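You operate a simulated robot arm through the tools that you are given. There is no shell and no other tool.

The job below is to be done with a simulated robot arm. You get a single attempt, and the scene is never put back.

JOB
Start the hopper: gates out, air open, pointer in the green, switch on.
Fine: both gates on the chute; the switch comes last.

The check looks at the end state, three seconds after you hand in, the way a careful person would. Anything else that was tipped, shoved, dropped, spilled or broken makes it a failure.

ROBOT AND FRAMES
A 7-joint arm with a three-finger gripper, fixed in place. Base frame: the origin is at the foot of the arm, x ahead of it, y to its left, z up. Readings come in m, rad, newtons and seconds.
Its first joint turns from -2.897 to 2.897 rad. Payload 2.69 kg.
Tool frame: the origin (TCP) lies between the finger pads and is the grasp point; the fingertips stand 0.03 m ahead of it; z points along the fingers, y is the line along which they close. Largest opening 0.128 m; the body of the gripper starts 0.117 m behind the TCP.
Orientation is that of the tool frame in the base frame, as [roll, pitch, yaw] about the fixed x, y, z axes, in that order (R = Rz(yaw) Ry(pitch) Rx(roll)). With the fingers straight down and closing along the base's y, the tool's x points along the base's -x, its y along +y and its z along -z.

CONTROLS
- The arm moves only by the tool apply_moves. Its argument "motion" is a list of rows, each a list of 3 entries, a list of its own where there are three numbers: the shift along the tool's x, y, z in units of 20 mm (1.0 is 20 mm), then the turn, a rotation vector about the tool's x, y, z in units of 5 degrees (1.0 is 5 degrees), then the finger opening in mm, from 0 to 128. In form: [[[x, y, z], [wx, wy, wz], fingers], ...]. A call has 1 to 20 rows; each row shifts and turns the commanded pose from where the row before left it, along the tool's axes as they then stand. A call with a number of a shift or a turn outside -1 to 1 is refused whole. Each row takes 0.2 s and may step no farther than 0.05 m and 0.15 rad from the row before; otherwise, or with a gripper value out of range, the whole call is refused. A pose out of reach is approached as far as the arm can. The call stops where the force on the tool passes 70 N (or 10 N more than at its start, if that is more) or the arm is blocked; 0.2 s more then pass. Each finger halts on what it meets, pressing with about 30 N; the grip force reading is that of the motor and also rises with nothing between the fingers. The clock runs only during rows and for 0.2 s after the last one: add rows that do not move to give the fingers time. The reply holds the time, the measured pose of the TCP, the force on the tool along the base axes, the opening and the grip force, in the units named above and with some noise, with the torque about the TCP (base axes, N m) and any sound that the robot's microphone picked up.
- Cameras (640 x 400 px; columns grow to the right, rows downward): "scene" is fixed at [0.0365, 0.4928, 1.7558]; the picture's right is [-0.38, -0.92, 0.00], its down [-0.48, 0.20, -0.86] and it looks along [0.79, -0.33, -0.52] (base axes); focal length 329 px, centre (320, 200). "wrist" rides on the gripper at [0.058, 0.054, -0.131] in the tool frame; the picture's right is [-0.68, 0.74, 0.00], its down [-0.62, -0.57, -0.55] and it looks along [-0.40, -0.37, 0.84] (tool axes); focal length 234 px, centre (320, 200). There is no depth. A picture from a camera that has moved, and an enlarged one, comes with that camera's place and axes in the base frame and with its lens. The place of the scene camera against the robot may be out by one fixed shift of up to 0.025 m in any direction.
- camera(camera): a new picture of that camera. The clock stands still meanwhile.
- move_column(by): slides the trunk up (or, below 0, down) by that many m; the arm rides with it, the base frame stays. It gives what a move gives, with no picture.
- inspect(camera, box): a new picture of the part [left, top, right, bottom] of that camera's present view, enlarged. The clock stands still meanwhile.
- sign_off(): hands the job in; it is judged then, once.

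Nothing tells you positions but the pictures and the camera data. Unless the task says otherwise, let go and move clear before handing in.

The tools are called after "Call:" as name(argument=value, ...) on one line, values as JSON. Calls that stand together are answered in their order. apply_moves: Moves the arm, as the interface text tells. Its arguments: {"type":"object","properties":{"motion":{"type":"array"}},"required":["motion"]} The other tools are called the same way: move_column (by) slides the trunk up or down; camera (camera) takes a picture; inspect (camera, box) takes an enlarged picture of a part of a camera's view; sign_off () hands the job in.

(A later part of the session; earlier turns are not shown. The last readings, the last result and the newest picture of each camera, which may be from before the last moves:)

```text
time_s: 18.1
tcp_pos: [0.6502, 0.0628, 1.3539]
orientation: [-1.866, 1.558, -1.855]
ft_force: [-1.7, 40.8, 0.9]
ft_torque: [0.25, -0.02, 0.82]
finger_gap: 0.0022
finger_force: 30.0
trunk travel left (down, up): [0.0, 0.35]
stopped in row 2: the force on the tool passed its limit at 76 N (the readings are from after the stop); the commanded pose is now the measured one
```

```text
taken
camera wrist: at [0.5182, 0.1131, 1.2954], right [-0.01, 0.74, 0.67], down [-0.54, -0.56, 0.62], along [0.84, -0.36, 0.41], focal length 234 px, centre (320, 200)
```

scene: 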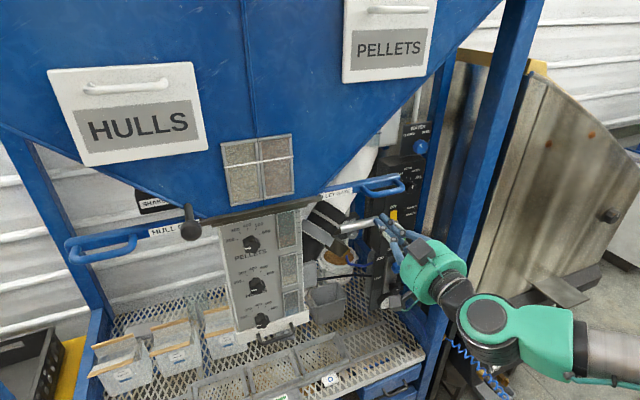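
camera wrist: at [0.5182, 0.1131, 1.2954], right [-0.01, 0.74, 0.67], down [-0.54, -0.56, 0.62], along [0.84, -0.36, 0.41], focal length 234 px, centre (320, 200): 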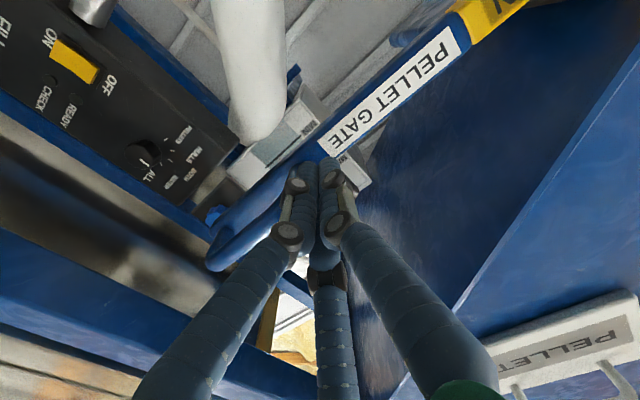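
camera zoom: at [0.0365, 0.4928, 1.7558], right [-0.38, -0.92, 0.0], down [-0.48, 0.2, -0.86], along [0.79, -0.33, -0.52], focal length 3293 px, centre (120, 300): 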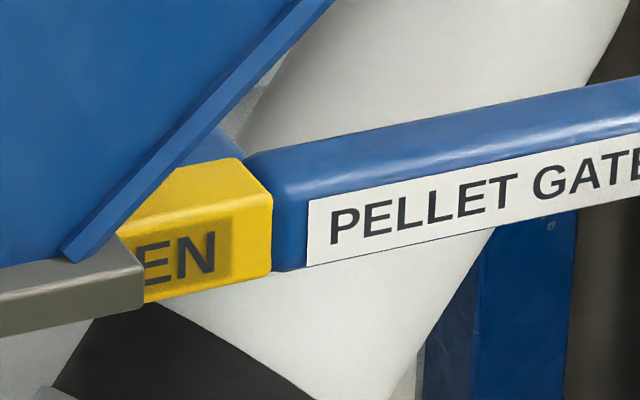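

The gate hit a solid stop at 76 N with no further travel, so the pellet gate is fully out. I'll back off the leg, retract, and slide left toward the hull side to look (a ball knob protrudes there around (0.57, 0.54, 1.40) and must be avoided).

Call:
apply_moves(motion=[[[0, 0.6, 0], [0, 0, 0], 0], [[0, 0.4, 0], [0, 0, 0], 0], [[0, 0, -0.9], [0, 0, 0], 0], [[0, 0, -0.9], [0, 0, 0], 0], [[0, 0, -0.9], [0, 0, 0], 0], [[0, 0, -0.9], [0, 0, 0], 0], [[0, 0, -0.9], [0, 0, 0], 0], [[0, 0, -0.9], [0, 0, 0], 0], [[0, 0, -0.9], [0, 0, 0], 0], [[0, 1, 0], [0, 0, 0], 0], [[0, 1, 0], [0, 0, 0], 0], [[0, 1, 0], [0, 0, 0], 0], [[0, 1, 0], [0, 0, 0], 0], [[0, 1, 0], [0, 0, 0], 0], [[0, 1, 0], [0, 0, 0], 0], [[0, 1, 0], [0, 0, 0], 0], [[0, 1, 0], [0, 0, 0], 0], [[0, 1, 0], [0, 0, 0], 0], [[0, 0, 0], [0, 0, 0], 0]])

Call:
camera(camera="wrist")

Call:
camera(camera="scene")

```text
time_s: 22.1
tcp_pos: [0.5242, 0.2575, 1.3539]
orientation: [-1.952, 1.563, -1.943]
ft_force: [0.0, 0.4, -0.7]
ft_torque: [0.04, -0.01, 0.0]
finger_gap: 0.002
finger_force: 29.5
trunk travel left (down, up): [0.0, 0.35]
```

```text
taken
camera wrist: at [0.392, 0.3077, 1.2951], right [0.0, 0.74, 0.67], down [-0.54, -0.56, 0.62], along [0.84, -0.36, 0.4], focal length 234 px, centre (320, 200)
```

wrist: 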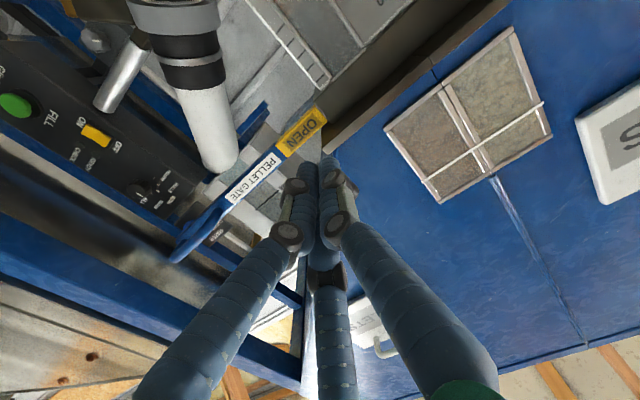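

```text
taken
```

scene: 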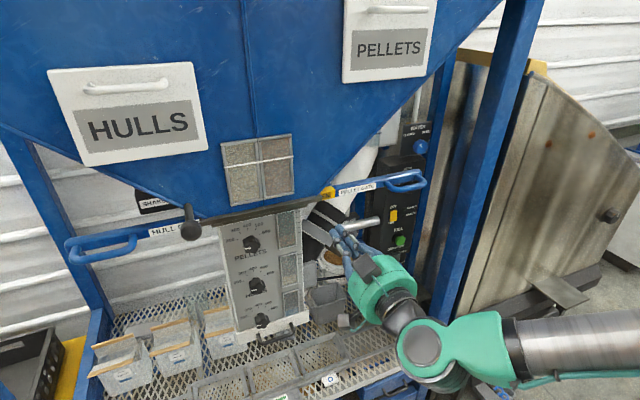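

"OPEN" is fully exposed on the pellet gate. To see the hull side I'll roll the tool -90° about its own axis here (clear space), so the wrist camera looks left instead of right; that also sets the fingers to close vertically.

Call:
apply_moves(motion=[[[0, 0, 0], [0, 0, -1], 0], [[0, 0, 0], [0, 0, -1], 0], [[0, 0, 0], [0, 0, -1], 0], [[0, 0, 0], [0, 0, -1], 0], [[0, 0, 0], [0, 0, -1], 0], [[0, 0, 0], [0, 0, -1], 0], [[0, 0, 0], [0, 0, -1], 0], [[0, 0, 0], [0, 0, -1], 0], [[0, 0, 0], [0, 0, -1], 0], [[0, 0, 0], [0, 0, -1], 0], [[0, 0, 0], [0, 0, -1], 0], [[0, 0, 0], [0, 0, -1], 0], [[0, 0, 0], [0, 0, -1], 0], [[0, 0, 0], [0, 0, -1], 0], [[0, 0, 0], [0, 0, -1], 0], [[0, 0, 0], [0, 0, -1], 0], [[0, 0, 0], [0, 0, -1], 0], [[0, 0, 0], [0, 0, -1], 0], [[0, 0, 0], [0, 0, 0], 0]])

Call:
camera(camera="wrist")

```text
time_s: 26.1
tcp_pos: [0.5242, 0.2562, 1.3534]
orientation: [-1.575, -0.008, -1.563]
ft_force: [0.4, 0.0, -0.3]
ft_torque: [-0.01, 0.03, 0.02]
finger_gap: 0.0022
finger_force: 30.4
trunk travel left (down, up): [0.0, 0.35]
```

```text
taken
camera wrist: at [0.3921, 0.1949, 1.3002], right [-0.01, 0.67, -0.74], down [-0.55, 0.62, 0.56], along [0.83, 0.41, 0.37], focal length 234 px, centre (320, 200)
```

wrist: 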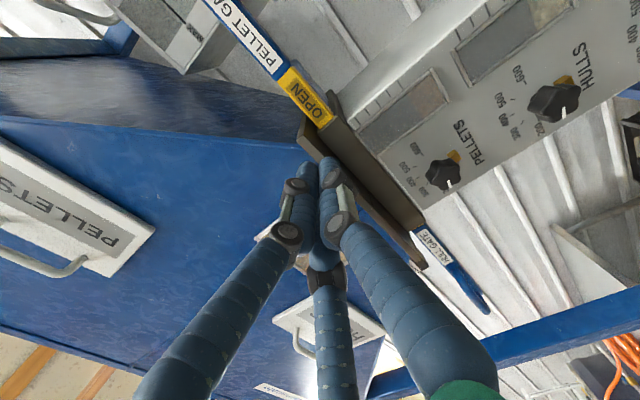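

Call:
inspect(camera="wrist", box=[390, 190, 550, 330])

Call:
inspect(camera="wrist", box=[260, 120, 440, 340])

```text
2.86 times, centred on (470, 260) of wrist
camera zoom: at [0.3921, 0.1949, 1.3002], right [-0.01, 0.67, -0.74], down [-0.55, 0.62, 0.56], along [0.83, 0.41, 0.37], focal length 669 px, centre (-109, 29)
```

zoom: 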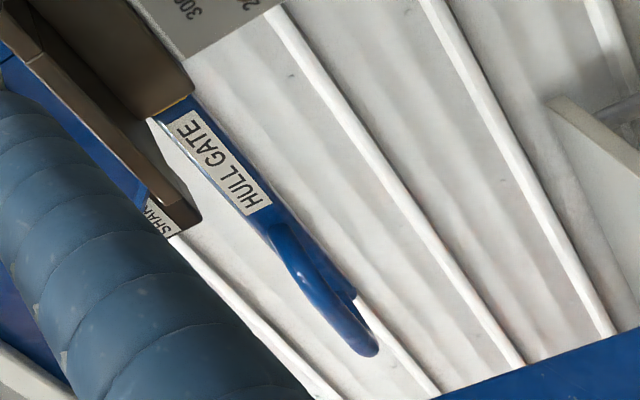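

```text
1.82 times, centred on (350, 230) of wrist
camera zoom: at [0.3921, 0.1949, 1.3002], right [-0.01, 0.67, -0.74], down [-0.55, 0.62, 0.56], along [0.83, 0.41, 0.37], focal length 426 px, centre (266, 146)
```

zoom: 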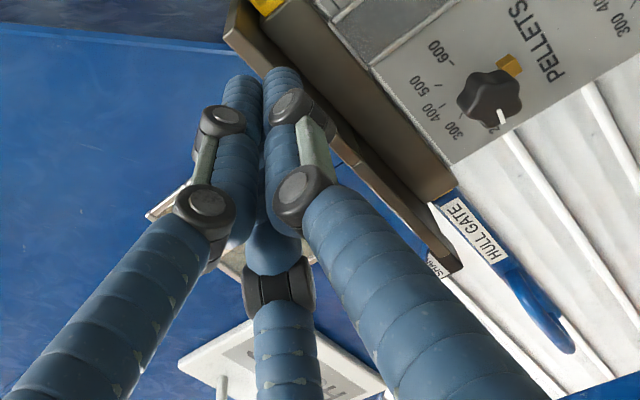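

Hull handle triangulates to: inner leg y≈0.655, rail x≈0.65, outer end y≈0.75–0.77, z≈1.35. The ball knob is hidden by my fingers, so I'll yaw 30° left and shift a little to see it before approaching.

Call:
apply_moves(motion=[[[0, 0, 0], [0, -1, 0], 0], [[0, 0, 0], [0, -1, 0], 0], [[0, 0, 0], [0, -1, 0], 0], [[0, 0, 0], [0, -1, 0], 0], [[0, 0, 0], [0, -1, 0], 0], [[0, 0, 0], [0, -1, 0], 0], [[-0.97, 0, 0.33], [0, 0, 0], 0], [[-0.97, 0, 0.33], [0, 0, 0], 0], [[-0.97, 0, 0.33], [0, 0, 0], 0], [[-0.97, 0, 0.33], [0, 0, 0], 0], [[-0.97, 0, 0.33], [0, 0, 0], 0], [[0, 0, 0], [0, 0, 0], 0]])

Call:
camera(camera="wrist")

Call:
camera(camera="scene")

```text
time_s: 28.7
tcp_pos: [0.5014, 0.356, 1.3535]
orientation: [-1.577, -0.005, -1.04]
ft_force: [0.1, 0.1, -1.2]
ft_torque: [0.01, -0.02, -0.01]
finger_gap: 0.002
finger_force: 30.3
trunk travel left (down, up): [0.0, 0.35]
```

```text
taken
camera wrist: at [0.4174, 0.2378, 1.2996], right [-0.34, 0.58, -0.74], down [-0.78, 0.26, 0.57], along [0.52, 0.77, 0.36], focal length 234 px, centre (320, 200)
```

wrist: 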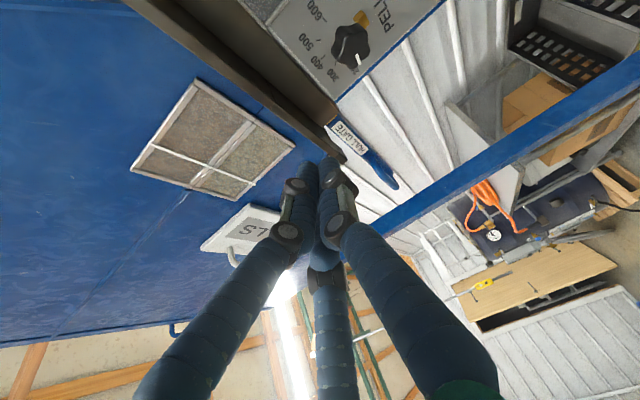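

```text
taken
```

scene: 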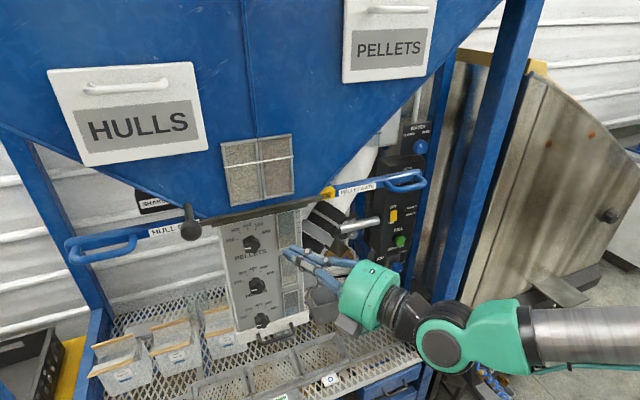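

The ball knob is still hidden behind a finger. Raising the tool by 0.1 m in this clear spot should uncover it.

Call:
apply_moves(motion=[[[0, -1, 0], [0, 0, 0], 0], [[0, -1, 0], [0, 0, 0], 0], [[0, -1, 0], [0, 0, 0], 0], [[0, -1, 0], [0, 0, 0], 0], [[0, -1, 0], [0, 0, 0], 0], [[0, 0, 0], [0, 0, 0], 0]])

Call:
camera(camera="wrist")

Call:
inspect(camera="wrist", box=[320, 60, 480, 260])

Call:
inspect(camera="scene", box=[140, 180, 220, 260])

```text
time_s: 30.1
tcp_pos: [0.5023, 0.3555, 1.4528]
orientation: [-1.578, -0.006, -1.042]
ft_force: [-0.2, 0.9, -0.1]
ft_torque: [-0.03, -0.01, 0.04]
finger_gap: 0.0023
finger_force: 29.6
trunk travel left (down, up): [0.0, 0.35]
```

```text
taken
camera wrist: at [0.4183, 0.2383, 1.399], right [-0.34, 0.58, -0.74], down [-0.78, 0.26, 0.57], along [0.52, 0.77, 0.36], focal length 234 px, centre (320, 200)
```

wrist: 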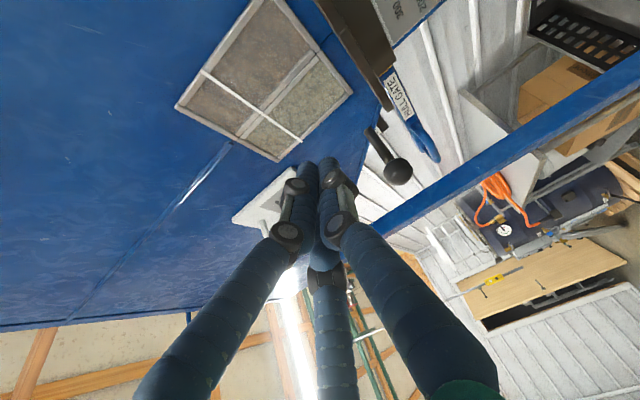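

```text
2.00 times, centred on (400, 160) of wrist
camera zoom: at [0.4183, 0.2383, 1.399], right [-0.34, 0.58, -0.74], down [-0.78, 0.26, 0.57], along [0.52, 0.77, 0.36], focal length 468 px, centre (160, 280)
```

zoom: 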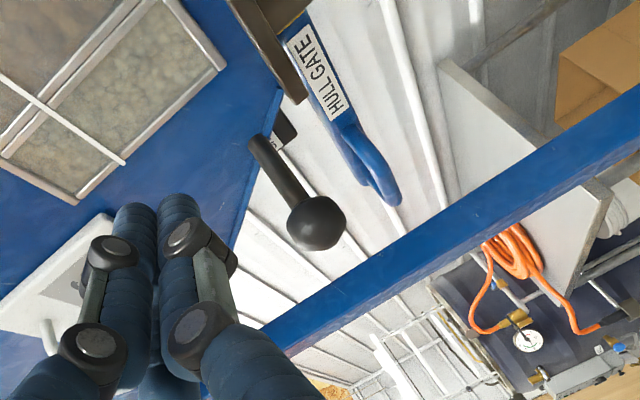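

```text
5.00 times, centred on (180, 220) of scene
camera zoom: at [0.0365, 0.4928, 1.7558], right [-0.38, -0.92, 0.0], down [-0.48, 0.2, -0.86], along [0.79, -0.33, -0.52], focal length 1647 px, centre (1020, 100)
```

zoom: 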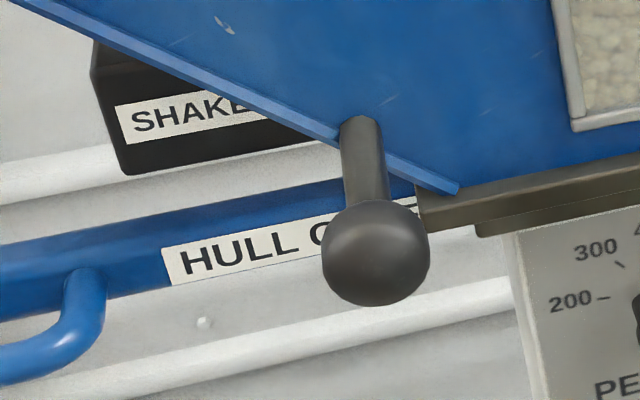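

The ball knob is at about (0.583, 0.542, 1.411), and the hull inner leg at y≈0.65, z≈1.35. I'll approach the leg's chute side below and left of the ball with a 15° yaw: first down, rotate, then to a clear waypoint.

Call:
apply_moves(motion=[[[0, 0.92, 0], [0, 0.5, 0], 0], [[0, 0.92, 0], [0, 0.5, 0], 0], [[0, 0.92, 0], [0, 0.5, 0], 0], [[0, 0.92, 0], [0, 0.5, 0], 0], [[0, 0.92, 0], [0, 0.5, 0], 0], [[0, 0.92, 0], [0, 0.5, 0], 0], [[-0.925, 0, 0.046], [0, 0, 0], 0], [[-0.925, 0, 0.046], [0, 0, 0], 0], [[-0.925, 0, 0.046], [0, 0, 0], 0], [[-0.925, 0, 0.046], [0, 0, 0], 0], [[-0.925, 0, 0.046], [0, 0, 0], 0], [[-0.925, 0, 0.046], [0, 0, 0], 0], [[-0.925, 0, 0.046], [0, 0, 0], 0], [[-0.925, 0, 0.046], [0, 0, 0], 0], [[0, 0, 0], [0, 0, 0], 0]])

Call:
camera(camera="wrist")

Call:
camera(camera="scene")

```text
time_s: 33.3
tcp_pos: [0.4704, 0.5007, 1.3412]
orientation: [-1.575, -0.007, -1.302]
ft_force: [-0.4, -0.3, 0.6]
ft_torque: [0.01, -0.01, -0.02]
finger_gap: 0.002
finger_force: 30.0
trunk travel left (down, up): [0.0, 0.35]
```

```text
taken
camera wrist: at [0.3586, 0.4087, 1.2887], right [-0.18, 0.65, -0.74], down [-0.69, 0.45, 0.56], along [0.7, 0.61, 0.36], focal length 234 px, centre (320, 200)
```

wrist: 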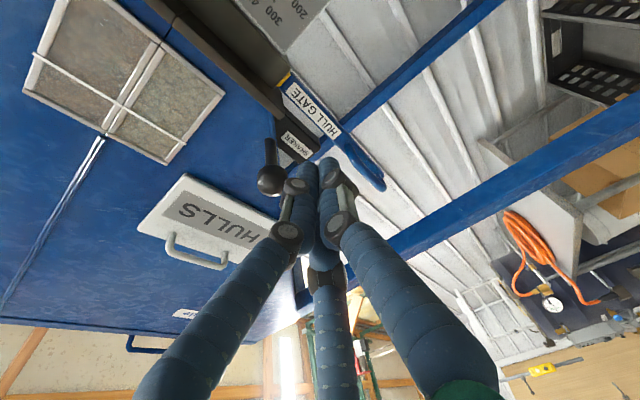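

```text
taken
```

scene: 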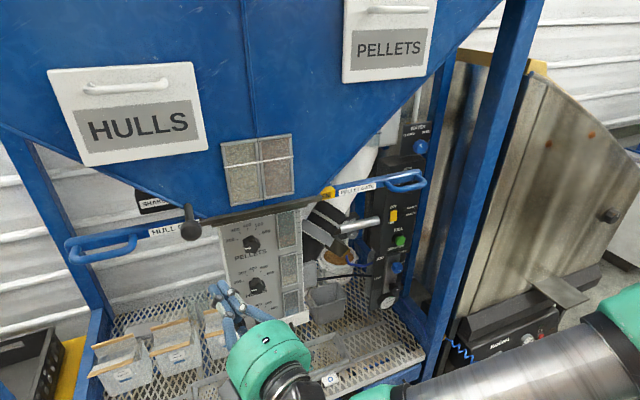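

Call:
inspect(camera="wrist", box=[240, 60, 400, 220])

```text
2.50 times, centred on (320, 140) of wrist
camera zoom: at [0.3586, 0.4087, 1.2887], right [-0.18, 0.65, -0.74], down [-0.69, 0.45, 0.56], along [0.7, 0.61, 0.36], focal length 585 px, centre (320, 350)
```

zoom: 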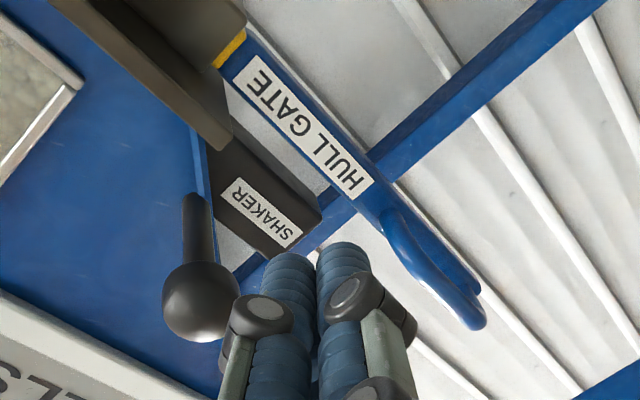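

The leg's chute-side edge is at y≈0.637, and the ball is off to the side. I'll go with 10° yaw to a pre-approach point, then advance part way and check.

Call:
apply_moves(motion=[[[0, 0, 0], [0, 0.54, 0], 0], [[0, 0, 0], [0, 0.54, 0], 0], [[-0.916, -0.05, 0.728], [0, 0, 0], 0], [[-0.916, -0.05, 0.728], [0, 0, 0], 0], [[-0.916, -0.05, 0.728], [0, 0, 0], 0], [[-0.916, -0.05, 0.728], [0, 0, 0], 0], [[0, 0, 0.875], [0, 0, 0], 0], [[0, 0, 0.875], [0, 0, 0], 0], [[0, 0, 0.875], [0, 0, 0], 0], [[0, 0, 0.875], [0, 0, 0], 0], [[0, 0, 0], [0, 0, 0], 0]])

Call:
camera(camera="wrist")

Call:
inspect(camera="scene", box=[60, 180, 260, 320])

```text
time_s: 35.7
tcp_pos: [0.5857, 0.5962, 1.3416]
orientation: [-1.576, -0.007, -1.395]
ft_force: [0.0, 0.1, -0.1]
ft_torque: [-0.01, -0.07, 0.0]
finger_gap: 0.0022
finger_force: 30.1
trunk travel left (down, up): [0.0, 0.35]
```

```text
taken
camera wrist: at [0.4654, 0.5148, 1.2888], right [-0.12, 0.66, -0.74], down [-0.64, 0.52, 0.56], along [0.75, 0.55, 0.36], focal length 234 px, centre (320, 200)
```

wrist: 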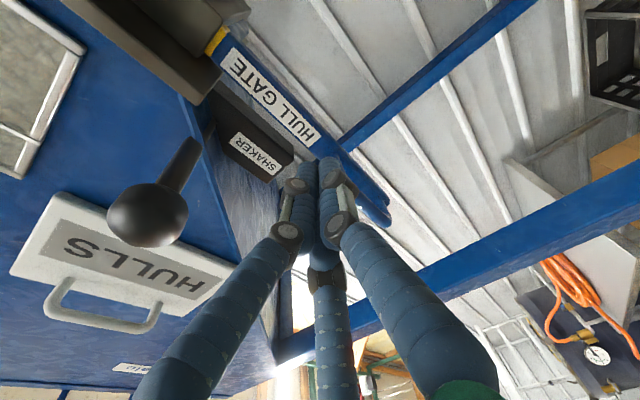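

```text
2.86 times, centred on (160, 250) of scene
camera zoom: at [0.0365, 0.4928, 1.7558], right [-0.38, -0.92, 0.0], down [-0.48, 0.2, -0.86], along [0.79, -0.33, -0.52], focal length 941 px, centre (777, 57)
```

zoom: 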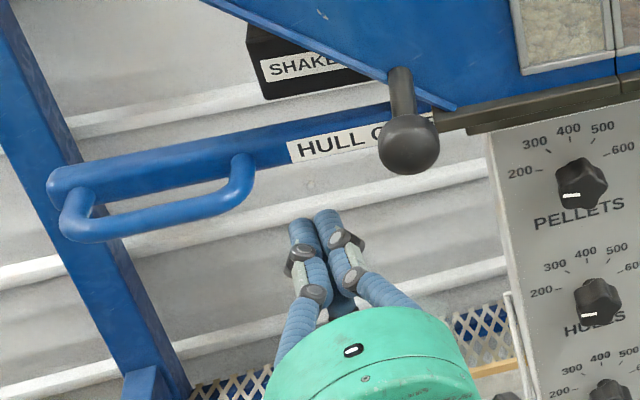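

The fingers are lined up just to the chute side of the hull handle, well clear of the ball. Advancing the remaining ~65 mm.

Call:
apply_moves(motion=[[[0, -0.1, 0.8], [0, 0, 0], 0], [[0, -0.1, 0.8], [0, 0, 0], 0], [[0, 0, 0.8], [0, 0, 0], 0], [[0, 0, 0.8], [0, 0, 0], 0], [[0, 0, 0], [0, 0, 0], 0]])

Call:
camera(camera="wrist")

Call:
inspect(camera="scene", box=[60, 180, 260, 320])

```text
time_s: 36.9
tcp_pos: [0.6459, 0.6073, 1.3474]
orientation: [-1.573, -0.008, -1.394]
ft_force: [0.2, -0.6, -0.5]
ft_torque: [-0.03, 0.01, -0.02]
finger_gap: 0.0019
finger_force: 30.0
trunk travel left (down, up): [0.0, 0.35]
```

```text
taken
camera wrist: at [0.5273, 0.5257, 1.2941], right [-0.12, 0.66, -0.74], down [-0.65, 0.52, 0.56], along [0.75, 0.55, 0.36], focal length 234 px, centre (320, 200)
```

wrist: 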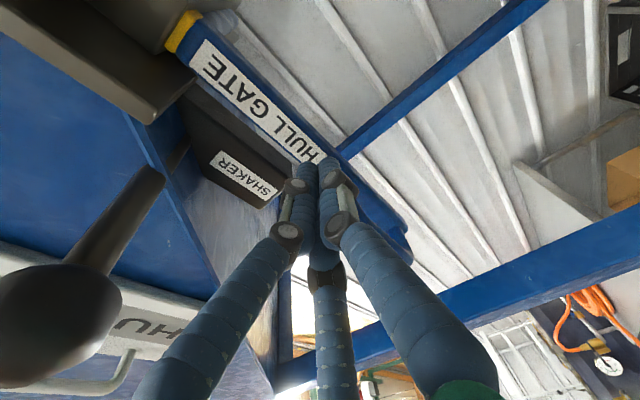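

```text
2.86 times, centred on (160, 250) of scene
camera zoom: at [0.0365, 0.4928, 1.7558], right [-0.38, -0.92, 0.0], down [-0.48, 0.2, -0.86], along [0.79, -0.33, -0.52], focal length 941 px, centre (777, 57)
```

zoom: 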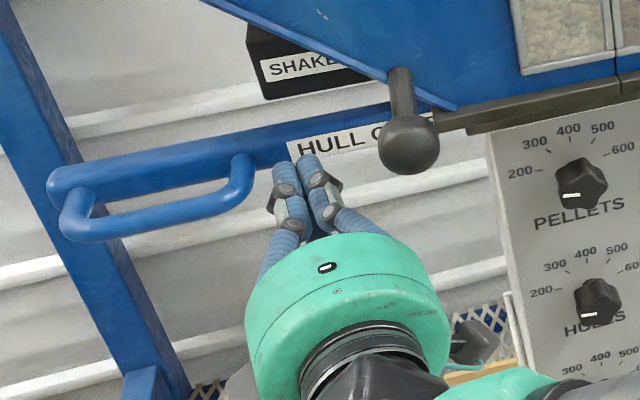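

In position. Pushing the hull gate toward +y in 10 mm steps.

Call:
apply_moves(motion=[[[-0.49, 0, 0.087], [0, 0, 0], 0], [[-0.49, 0, 0.087], [0, 0, 0], 0], [[-0.49, 0, 0.087], [0, 0, 0], 0], [[-0.49, 0, 0.087], [0, 0, 0], 0], [[-0.49, 0, 0.087], [0, 0, 0], 0], [[0, 0, 0], [0, 0, 0], 0]])

Call:
inspect(camera="scene", box=[40, 180, 240, 320])

```text
time_s: 38.3
tcp_pos: [0.6463, 0.657, 1.3482]
orientation: [-1.572, -0.006, -1.395]
ft_force: [-0.3, 0.0, 0.5]
ft_torque: [0.02, 0.02, -0.02]
finger_gap: 0.0022
finger_force: 29.8
trunk travel left (down, up): [0.0, 0.35]
```

```text
2.86 times, centred on (140, 250) of scene
camera zoom: at [0.0365, 0.4928, 1.7558], right [-0.38, -0.92, 0.0], down [-0.48, 0.2, -0.86], along [0.79, -0.33, -0.52], focal length 941 px, centre (834, 57)
```

zoom: 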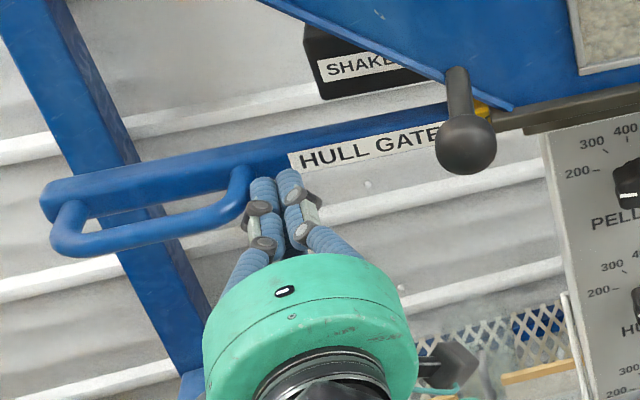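

The hull gate is sliding (about 25 mm so far). Continuing toward its stop.

Call:
apply_moves(motion=[[[-0.49, 0, 0.087], [0, 0, 0], 0], [[-0.49, 0, 0.087], [0, 0, 0], 0], [[-0.49, 0, 0.087], [0, 0, 0], 0], [[-0.49, 0, 0.087], [0, 0, 0], 0], [[0, 0, 0], [0, 0, 0], 0]])

Call:
inspect(camera="scene", box=[30, 180, 230, 320])

Call:
camera(camera="wrist")

```text
time_s: 39.5
tcp_pos: [0.6499, 0.6909, 1.3505]
orientation: [-1.575, -0.002, -1.401]
ft_force: [-3.0, -45.1, -1.3]
ft_torque: [0.04, 0.08, -1.04]
finger_gap: 0.0022
finger_force: 30.2
trunk travel left (down, up): [0.0, 0.35]
```

```text
2.86 times, centred on (130, 250) of scene
camera zoom: at [0.0365, 0.4928, 1.7558], right [-0.38, -0.92, 0.0], down [-0.48, 0.2, -0.86], along [0.79, -0.33, -0.52], focal length 941 px, centre (863, 57)
```

zoom: 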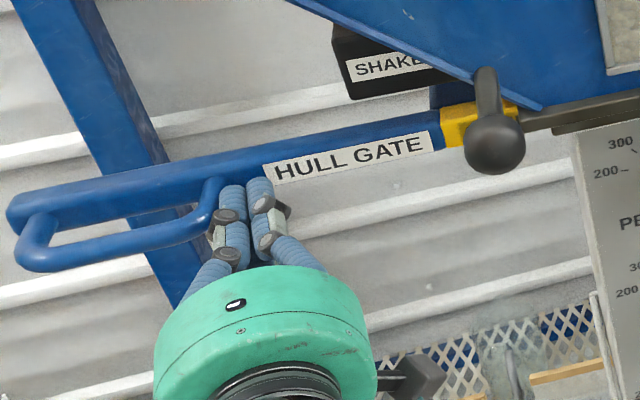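

```text
taken
camera wrist: at [0.5294, 0.6103, 1.2967], right [-0.12, 0.66, -0.74], down [-0.64, 0.52, 0.57], along [0.76, 0.54, 0.37], focal length 234 px, centre (320, 200)
```

wrist: 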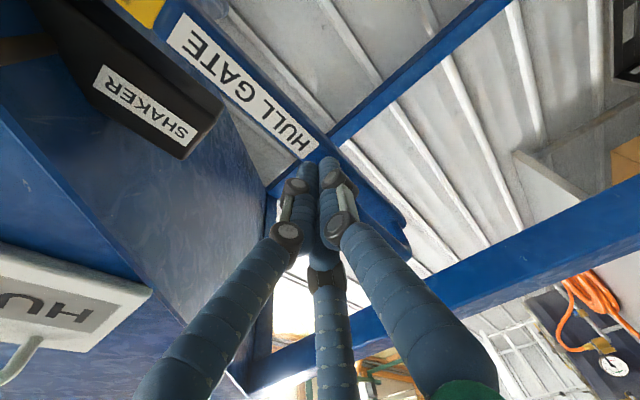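

Force is up to 45 N and yellow is exposed; a small extra nudge will confirm it's the stop.

Call:
apply_moves(motion=[[[-0.2, 0, 0.035], [0, 0, 0], 0], [[-0.2, 0, 0.035], [0, 0, 0], 0], [[0, 0, 0], [0, 0, 0], 0]])

Call:
inspect(camera="scene", box=[30, 180, 230, 320])

```text
time_s: 39.9
tcp_pos: [0.6504, 0.6916, 1.3539]
orientation: [-1.572, 0.0, -1.407]
ft_force: [-1.9, -22.7, 8.8]
ft_torque: [0.21, -0.1, -0.56]
finger_gap: 0.0022
finger_force: 29.7
trunk travel left (down, up): [0.0, 0.35]
stopped in row 2: the force on the tool passed its limit at 72 N (the readings are from after the stop); the commanded pose is now the measured one
```

```text
2.86 times, centred on (130, 250) of scene
camera zoom: at [0.0365, 0.4928, 1.7558], right [-0.38, -0.92, 0.0], down [-0.48, 0.2, -0.86], along [0.79, -0.33, -0.52], focal length 941 px, centre (863, 57)
```

zoom: 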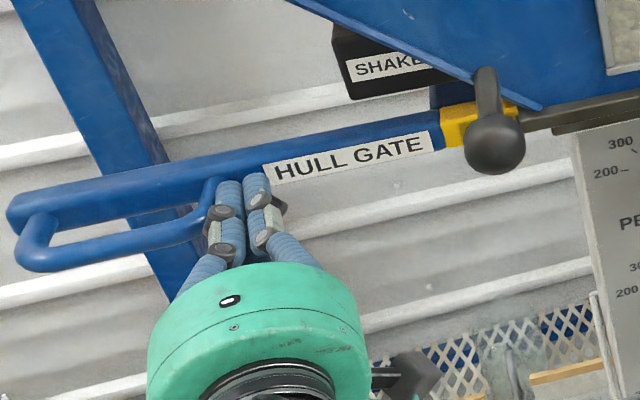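

Hull gate is solidly at its stop. Now backing away from the leg and retracting straight out, then passing back in front of the ball knob with generous clearance.

Call:
apply_moves(motion=[[[0.5, 0.1, -0.09], [0, 0, 0], 0], [[0.5, 0.1, -0.09], [0, 0, 0], 0], [[0, 0, -0.95], [0, 0, 0], 0], [[0, 0, -0.95], [0, 0, 0], 0], [[0, 0, -0.95], [0, 0, 0], 0], [[0, 0, -0.95], [0, 0, 0], 0], [[0, 0, -0.95], [0, 0, 0], 0], [[0, 0, -0.95], [0, 0, 0], 0], [[0, 0, -0.95], [0, 0, 0], 0], [[0, 0, -0.95], [0, 0, 0], 0], [[0, 0, -0.95], [0, 0, 0], 0], [[0, 0, 0], [0, 0, 0], 0]])

Call:
camera(camera="scene")

Call:
camera(camera="wrist")

```text
time_s: 42.7
tcp_pos: [0.5254, 0.6265, 1.3072]
orientation: [-1.596, -0.05, -1.466]
ft_force: [0.6, 0.5, -0.2]
ft_torque: [0.03, -0.12, -0.08]
finger_gap: 0.002
finger_force: 30.0
trunk travel left (down, up): [0.0, 0.35]
stopped in row 12: the arm was blocked; the commanded pose is now the measured one
```

```text
taken
```

scene: 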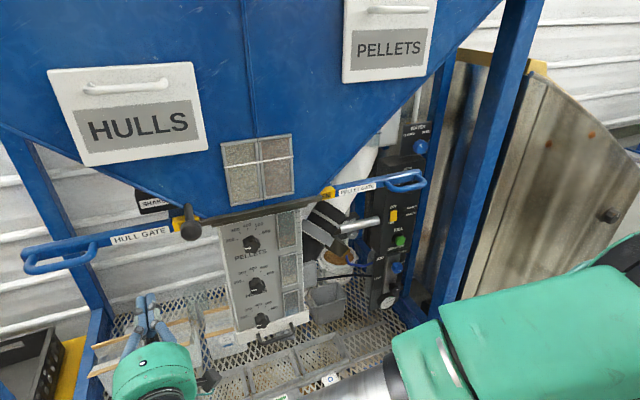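

```text
taken
camera wrist: at [0.3991, 0.5513, 1.2595], right [-0.09, 0.63, -0.77], down [-0.6, 0.58, 0.55], along [0.8, 0.51, 0.33], focal length 234 px, centre (320, 200)
```

wrist: 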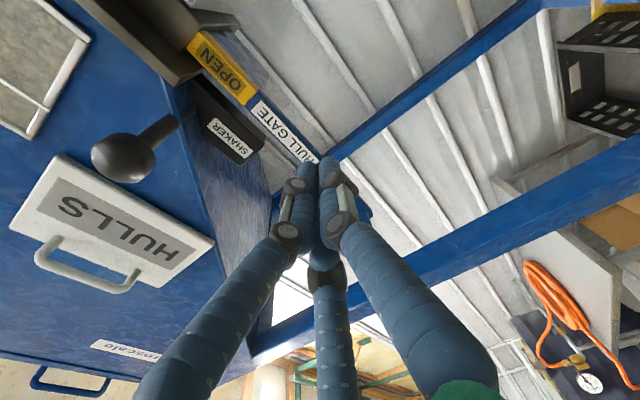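

Both gates now show "OPEN". The arm reports being blocked while retracting (no contact force on the tool), probably folded to a limit, so I'll instead move rightward first in small steps.

Call:
apply_moves(motion=[[[0.8, 0, 0], [0, 0, 0], 0], [[0.8, 0, 0], [0, 0, 0], 0], [[0.8, 0, -0.1], [0, 0, 0], 0], [[0, 0, 0], [0, 0, 0], 0]])

Call:
camera(camera="scene")

```text
time_s: 43.7
tcp_pos: [0.5227, 0.58, 1.3113]
orientation: [-1.594, -0.048, -1.457]
ft_force: [-0.4, -0.1, 0.1]
ft_torque: [-0.05, 0.02, 0.04]
finger_gap: 0.0023
finger_force: 30.1
trunk travel left (down, up): [0.0, 0.35]
```

```text
taken
```

scene: 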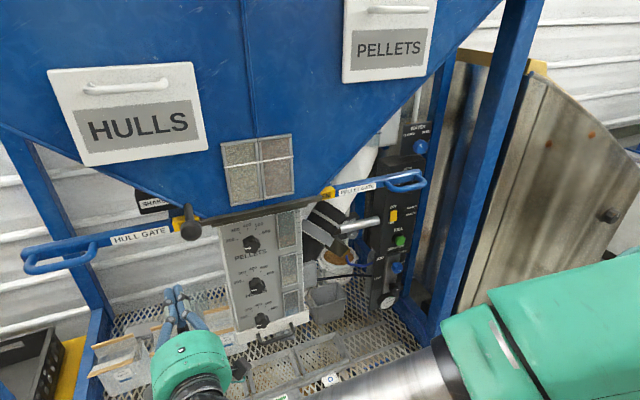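

It moves freely this way. Continuing right past the ball (well below and in front of it) while trimming the tool back to level and straight.

Call:
apply_moves(motion=[[[0.95, 0, 0], [0.017, 0.108, 0.048], 0], [[0.95, 0, 0], [0.017, 0.108, 0.048], 0], [[0.95, 0, 0], [0.017, 0.108, 0.048], 0], [[0.95, 0, 0], [0.017, 0.108, 0.048], 0], [[0.95, 0, 0], [0.017, 0.108, 0.048], 0], [[0.95, 0, 0], [0.017, 0.108, 0.048], 0], [[0.95, 0, 0], [0.017, 0.108, 0.048], 0], [[0.95, 0, 0], [0.017, 0.108, 0.048], 0], [[0.95, 0, 0], [0.017, 0.108, 0.048], 0], [[0.95, 0, 0], [0.017, 0.108, 0.048], 0], [[0.95, 0, 0], [0.017, 0.108, 0.048], 0], [[0.95, 0, 0], [0.017, 0.108, 0.048], 0], [[0.95, 0, 0], [0, 0, 0], 0], [[0.95, 0, 0], [0, 0, 0], 0], [[0.95, 0, 0], [0, 0, 0], 0], [[0.95, 0, 0], [0, 0, 0], 0], [[0, 0, 0], [0, 0, 0], 0]])

Call:
camera(camera="scene")

```text
time_s: 47.3
tcp_pos: [0.5319, 0.2781, 1.3251]
orientation: [-1.568, 0.019, -1.567]
ft_force: [0.0, 0.4, -0.4]
ft_torque: [0.03, -0.01, 0.03]
finger_gap: 0.0021
finger_force: 29.3
trunk travel left (down, up): [0.0, 0.35]
```

```text
taken
```

scene: 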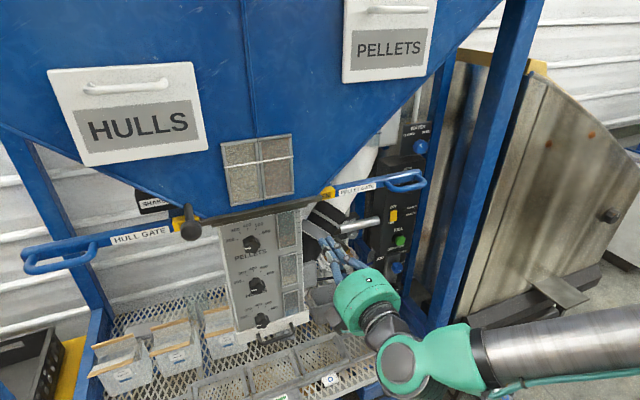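

Clear of the ball and dials. Now I'll roll the tool +90° back to its first orientation and shift right to the panel side.

Call:
apply_moves(motion=[[[0, 0, 0], [0, 0, 1], 0], [[0, 0, 0], [0, 0, 1], 0], [[0, 0, 0], [0, 0, 1], 0], [[0, 0, 0], [0, 0, 1], 0], [[0, 0, 0], [0, 0, 1], 0], [[0, 0, 0], [0, 0, 1], 0], [[0, 0, 0], [0, 0, 1], 0], [[0, 0, 0], [0, 0, 1], 0], [[0, 0, 0], [0, 0, 1], 0], [[0, 0, 0], [0, 0, 1], 0], [[0, 0, 0], [0, 0, 1], 0], [[0, 0, 0], [0, 0, 1], 0], [[0, 0, 0], [0, 0, 1], 0], [[0, 0, 0], [0, 0, 1], 0], [[0, 0, 0], [0, 0, 1], 0], [[0, 0, 0], [0, 0, 1], 0], [[0, 0, 0], [0, 0, 1], 0], [[0, 0, 0], [0, 0, 1], 0], [[0, 0, 0], [0, 0, 0], 0]])

Call:
apply_moves(motion=[[[0, -1, 0], [0, 0, 0], 0], [[0, -1, 0], [0, 0, 0], 0], [[0, -1, 0], [0, 0, 0], 0], [[0, -1, 0], [0, 0, 0], 0], [[0, -1, 0], [0, 0, 0], 0], [[0, -1, 0], [0, 0, 0], 0], [[0, -1, 0], [0, 0, 0], 0], [[0, -1, 0], [0, 0, 0], 0], [[0, -1, 0], [0, 0, 0], 0], [[0, -1, 0], [0, 0, 0], 0], [[0, -1, 0], [0, 0, 0], 0], [[0, -1, 0], [0, 0, 0], 0], [[0, -1, 0], [0, 0, 0], 0], [[0, -1, 0], [0, 0, 0], 0], [[0, -1, 0], [0, 0, 0], 0], [[0, -1, 0], [0, 0, 0], 0], [[0, 0, 0], [0, 0, 0], 0]])

Call:
camera(camera="scene")

Call:
camera(camera="wrist")

```text
time_s: 51.3
tcp_pos: [0.5326, 0.2789, 1.3244]
orientation: [1.378, 1.552, 1.382]
ft_force: [0.3, -1.6, 0.9]
ft_torque: [0.0, -0.02, -0.03]
finger_gap: 0.0022
finger_force: 29.8
trunk travel left (down, up): [0.0, 0.35]
```

```text
time_s: 54.9
tcp_pos: [0.5335, -0.0396, 1.3193]
orientation: [1.387, 1.554, 1.394]
ft_force: [-0.7, -0.4, 0.1]
ft_torque: [0.03, -0.02, -0.01]
finger_gap: 0.0021
finger_force: 29.9
trunk travel left (down, up): [0.0, 0.35]
```

```text
taken
```

scene: 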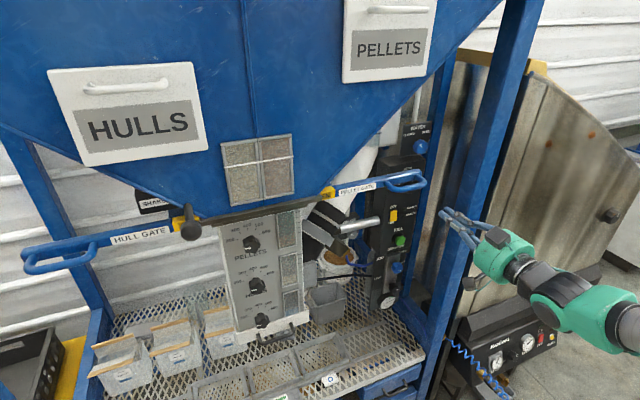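

```text
taken
camera wrist: at [0.4027, 0.0125, 1.2605], right [-0.01, 0.72, 0.69], down [-0.55, -0.58, 0.6], along [0.84, -0.37, 0.4], focal length 234 px, centre (320, 200)
```

wrist: 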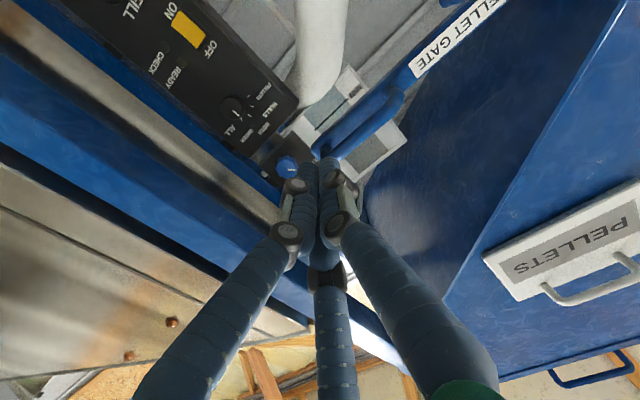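

Now rolling another +90° so the wrist camera sits upper-left looking down-right over the panel, then taking a look.

Call:
apply_moves(motion=[[[0, 0, 0], [0, 0, 1], 0], [[0, 0, 0], [0, 0, 1], 0], [[0, 0, 0], [0, 0, 1], 0], [[0, 0, 0], [0, 0, 1], 0], [[0, 0, 0], [0, 0, 1], 0], [[0, 0, 0], [0, 0, 1], 0], [[0, 0, 0], [0, 0, 1], 0], [[0, 0, 0], [0, 0, 1], 0], [[0, 0, 0], [0, 0, 1], 0], [[0, 0, 0], [0, 0, 1], 0], [[0, 0, 0], [0, 0, 1], 0], [[0, 0, 0], [0, 0, 1], 0], [[0, 0, 0], [0, 0, 1], 0], [[0, 0, 0], [0, 0, 1], 0], [[0, 0, 0], [0, 0, 1], 0], [[0, 0, 0], [0, 0, 1], 0], [[0, 0, 0], [0, 0, 1], 0], [[0, 0, 0], [0, 0, 1], 0], [[0, 0, 0], [0, 0, 0], 0]])

Call:
camera(camera="wrist")

```text
time_s: 58.9
tcp_pos: [0.5344, -0.0415, 1.319]
orientation: [1.568, -0.017, 1.576]
ft_force: [-0.1, -0.1, 0.5]
ft_torque: [-0.01, 0.02, 0.03]
finger_gap: 0.002
finger_force: 30.0
trunk travel left (down, up): [0.0, 0.35]
```

```text
taken
camera wrist: at [0.4027, 0.0152, 1.3736], right [0.0, -0.69, 0.72], down [-0.54, -0.61, -0.58], along [0.84, -0.39, -0.38], focal length 234 px, centre (320, 200)
```

wrist: 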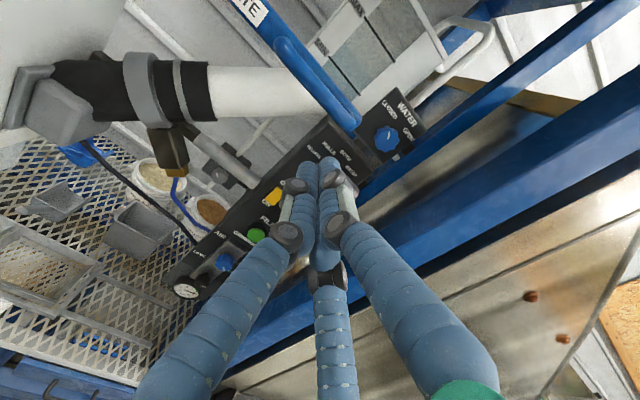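

Call:
inspect(camera="wrist", box=[150, 210, 310, 310])

Call:
inspect(camera="wrist", box=[240, 90, 440, 250])

Call:
inspect(camera="wrist", box=[165, 240, 245, 300])

```text
4.00 times, centred on (230, 260) of wrist
camera zoom: at [0.4027, 0.0152, 1.3736], right [0.0, -0.69, 0.72], down [-0.54, -0.61, -0.58], along [0.84, -0.39, -0.38], focal length 937 px, centre (680, -40)
```

zoom: 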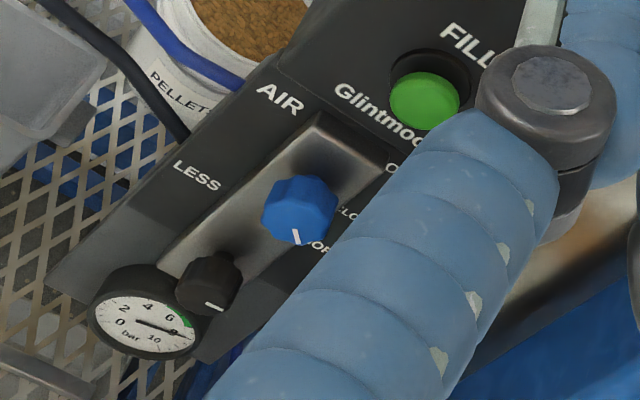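

```text
2.50 times, centred on (340, 170) of wrist
camera zoom: at [0.4027, 0.0152, 1.3736], right [0.0, -0.69, 0.72], down [-0.54, -0.61, -0.58], along [0.84, -0.39, -0.38], focal length 585 px, centre (270, 275)
```

zoom: 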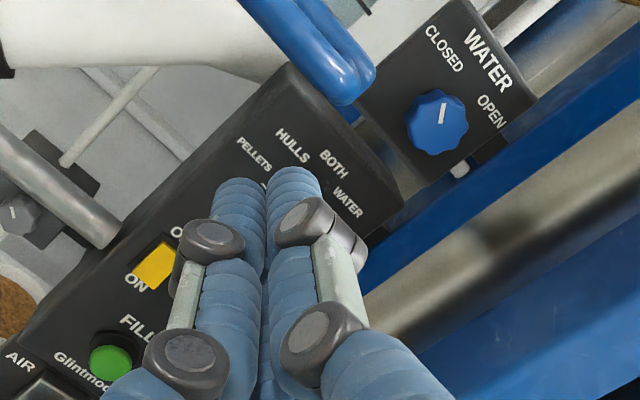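

```text
6.67 times, centred on (205, 270) of wrist
camera zoom: at [0.4027, 0.0152, 1.3736], right [0.0, -0.69, 0.72], down [-0.54, -0.61, -0.58], along [0.84, -0.39, -0.38], focal length 1561 px, centre (1087, -267)
```

zoom: 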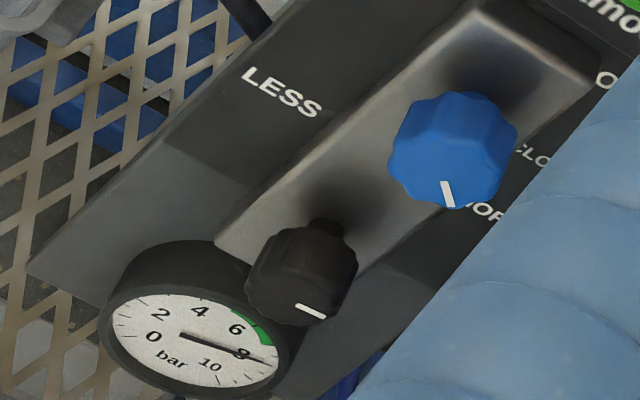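

The AIR knob triangulates to ≈(0.855,-0.162,0.834), the regulator to ≈(0.851,-0.159,0.725) and the switch to ≈(0.869,-0.119,1.092). A blue frame post stands to the right of my path, so I need its position before descending.

Call:
inspect(camera="wrist", box=[340, 60, 640, 340])

Call:
inspect(camera="scene", box=[400, 130, 560, 330])

```text
1.43 times, centred on (490, 200) of wrist
camera zoom: at [0.4027, 0.0152, 1.3736], right [0.0, -0.69, 0.72], down [-0.54, -0.61, -0.58], along [0.84, -0.39, -0.38], focal length 334 px, centre (77, 200)
```

zoom: 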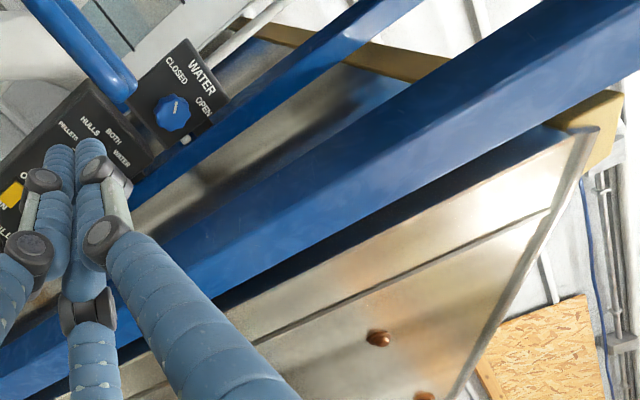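

```text
2.00 times, centred on (480, 230) of scene
camera zoom: at [0.0365, 0.4928, 1.7558], right [-0.38, -0.92, 0.0], down [-0.48, 0.2, -0.86], along [0.79, -0.33, -0.52], focal length 659 px, centre (0, 140)
```

zoom: 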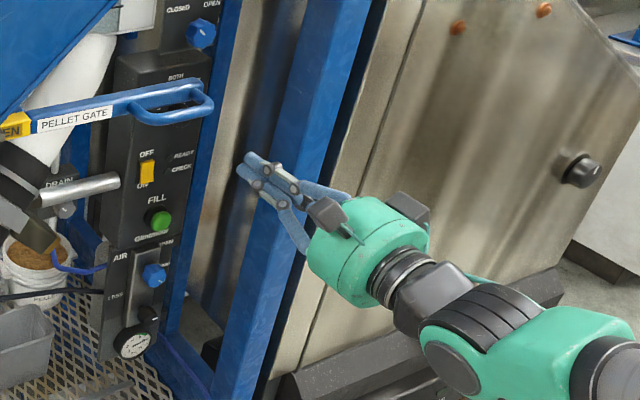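

Call:
apply_moves(motion=[[[-0.27, -0.99, 0.12], [0, 0, 0], 0], [[-0.27, -0.99, 0.12], [0, 0, 0], 0], [[-0.27, -0.99, 0.12], [0, 0, 0], 0], [[-0.27, -0.99, 0.12], [0, 0, 0], 0], [[-0.27, -0.99, 0.12], [0, 0, 0], 0], [[-0.27, -0.99, 0.12], [0, 0, 0], 0], [[-0.27, -0.99, 0.12], [0, 0, 0], 0], [[-0.27, -0.99, 0.12], [0, 0, 0], 0], [[-0.27, -0.99, 0.12], [0, 0, 0], 0], [[-0.27, -0.99, 0.12], [0, 0, 0], 0], [[-0.27, -0.99, 0.12], [0, 0, 0], 0], [[0, 0, 0], [0, 0, 0], 0]])

Call:
camera(camera="wrist")

Call:
camera(camera="scene")

```text
time_s: 61.5
tcp_pos: [0.5606, -0.0953, 1.1008]
orientation: [1.569, -0.016, 1.575]
ft_force: [0.1, -0.2, -0.5]
ft_torque: [0.0, -0.02, 0.01]
finger_gap: 0.0022
finger_force: 30.0
trunk travel left (down, up): [0.0, 0.35]
```

```text
taken
camera wrist: at [0.4282, -0.04, 1.1546], right [0.0, -0.69, 0.72], down [-0.54, -0.61, -0.58], along [0.84, -0.39, -0.37], focal length 234 px, centre (320, 200)
```

wrist: 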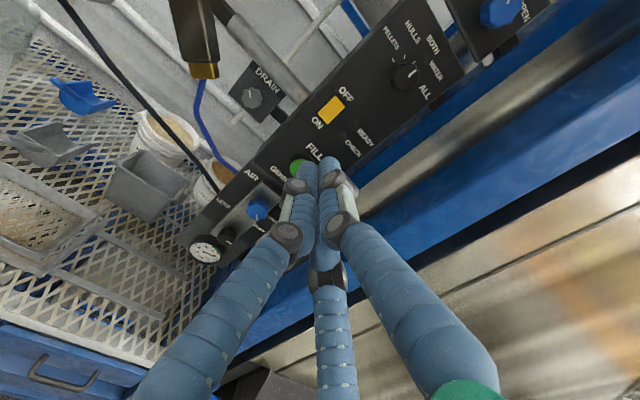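

```text
taken
```

scene: 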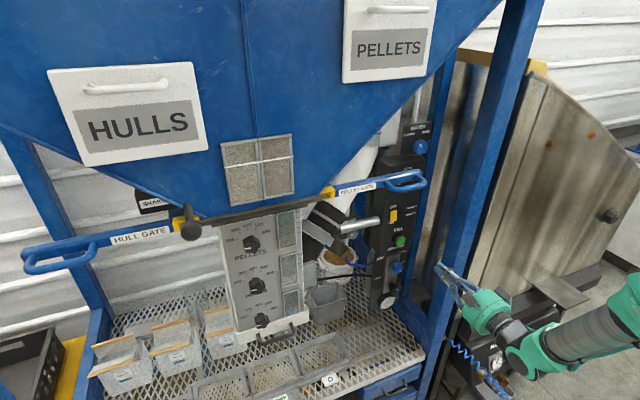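

Call:
inspect(camera="wrist", box=[330, 0, 640, 260])

Call:
inspect(camera="wrist", box=[170, 60, 410, 280])

Call:
inspect(camera="wrist", box=[180, 160, 310, 270])

```text
1.54 times, centred on (485, 130) of wrist
camera zoom: at [0.4282, -0.04, 1.1546], right [0.0, -0.69, 0.72], down [-0.54, -0.61, -0.58], along [0.84, -0.39, -0.37], focal length 360 px, centre (66, 308)
```

zoom: 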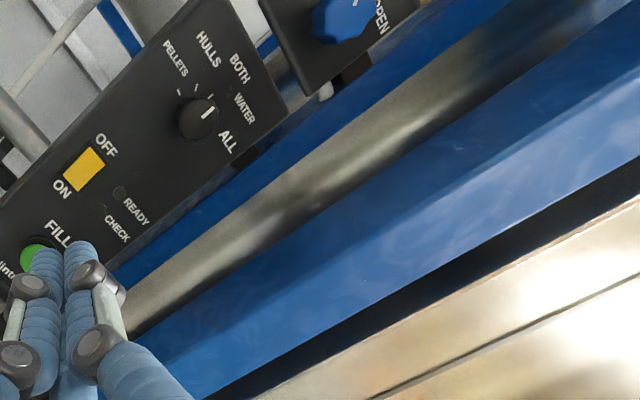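

```text
1.82 times, centred on (290, 170) of wrist
camera zoom: at [0.4282, -0.04, 1.1546], right [0.0, -0.69, 0.72], down [-0.54, -0.61, -0.58], along [0.84, -0.39, -0.37], focal length 426 px, centre (374, 254)
```

zoom: 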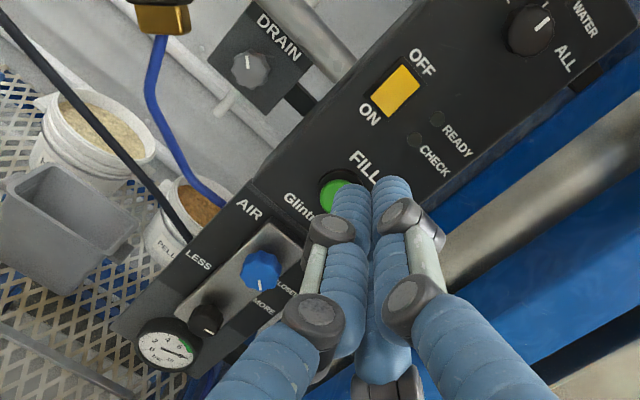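

```text
3.64 times, centred on (245, 215) of wrist
camera zoom: at [0.4282, -0.04, 1.1546], right [0.0, -0.69, 0.72], down [-0.54, -0.61, -0.58], along [0.84, -0.39, -0.37], focal length 852 px, centre (593, 146)
```

zoom: 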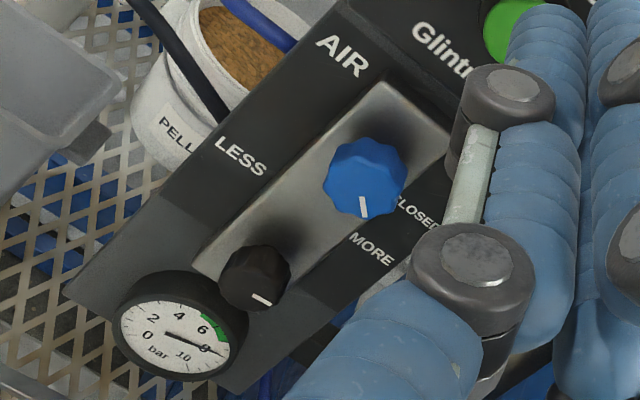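

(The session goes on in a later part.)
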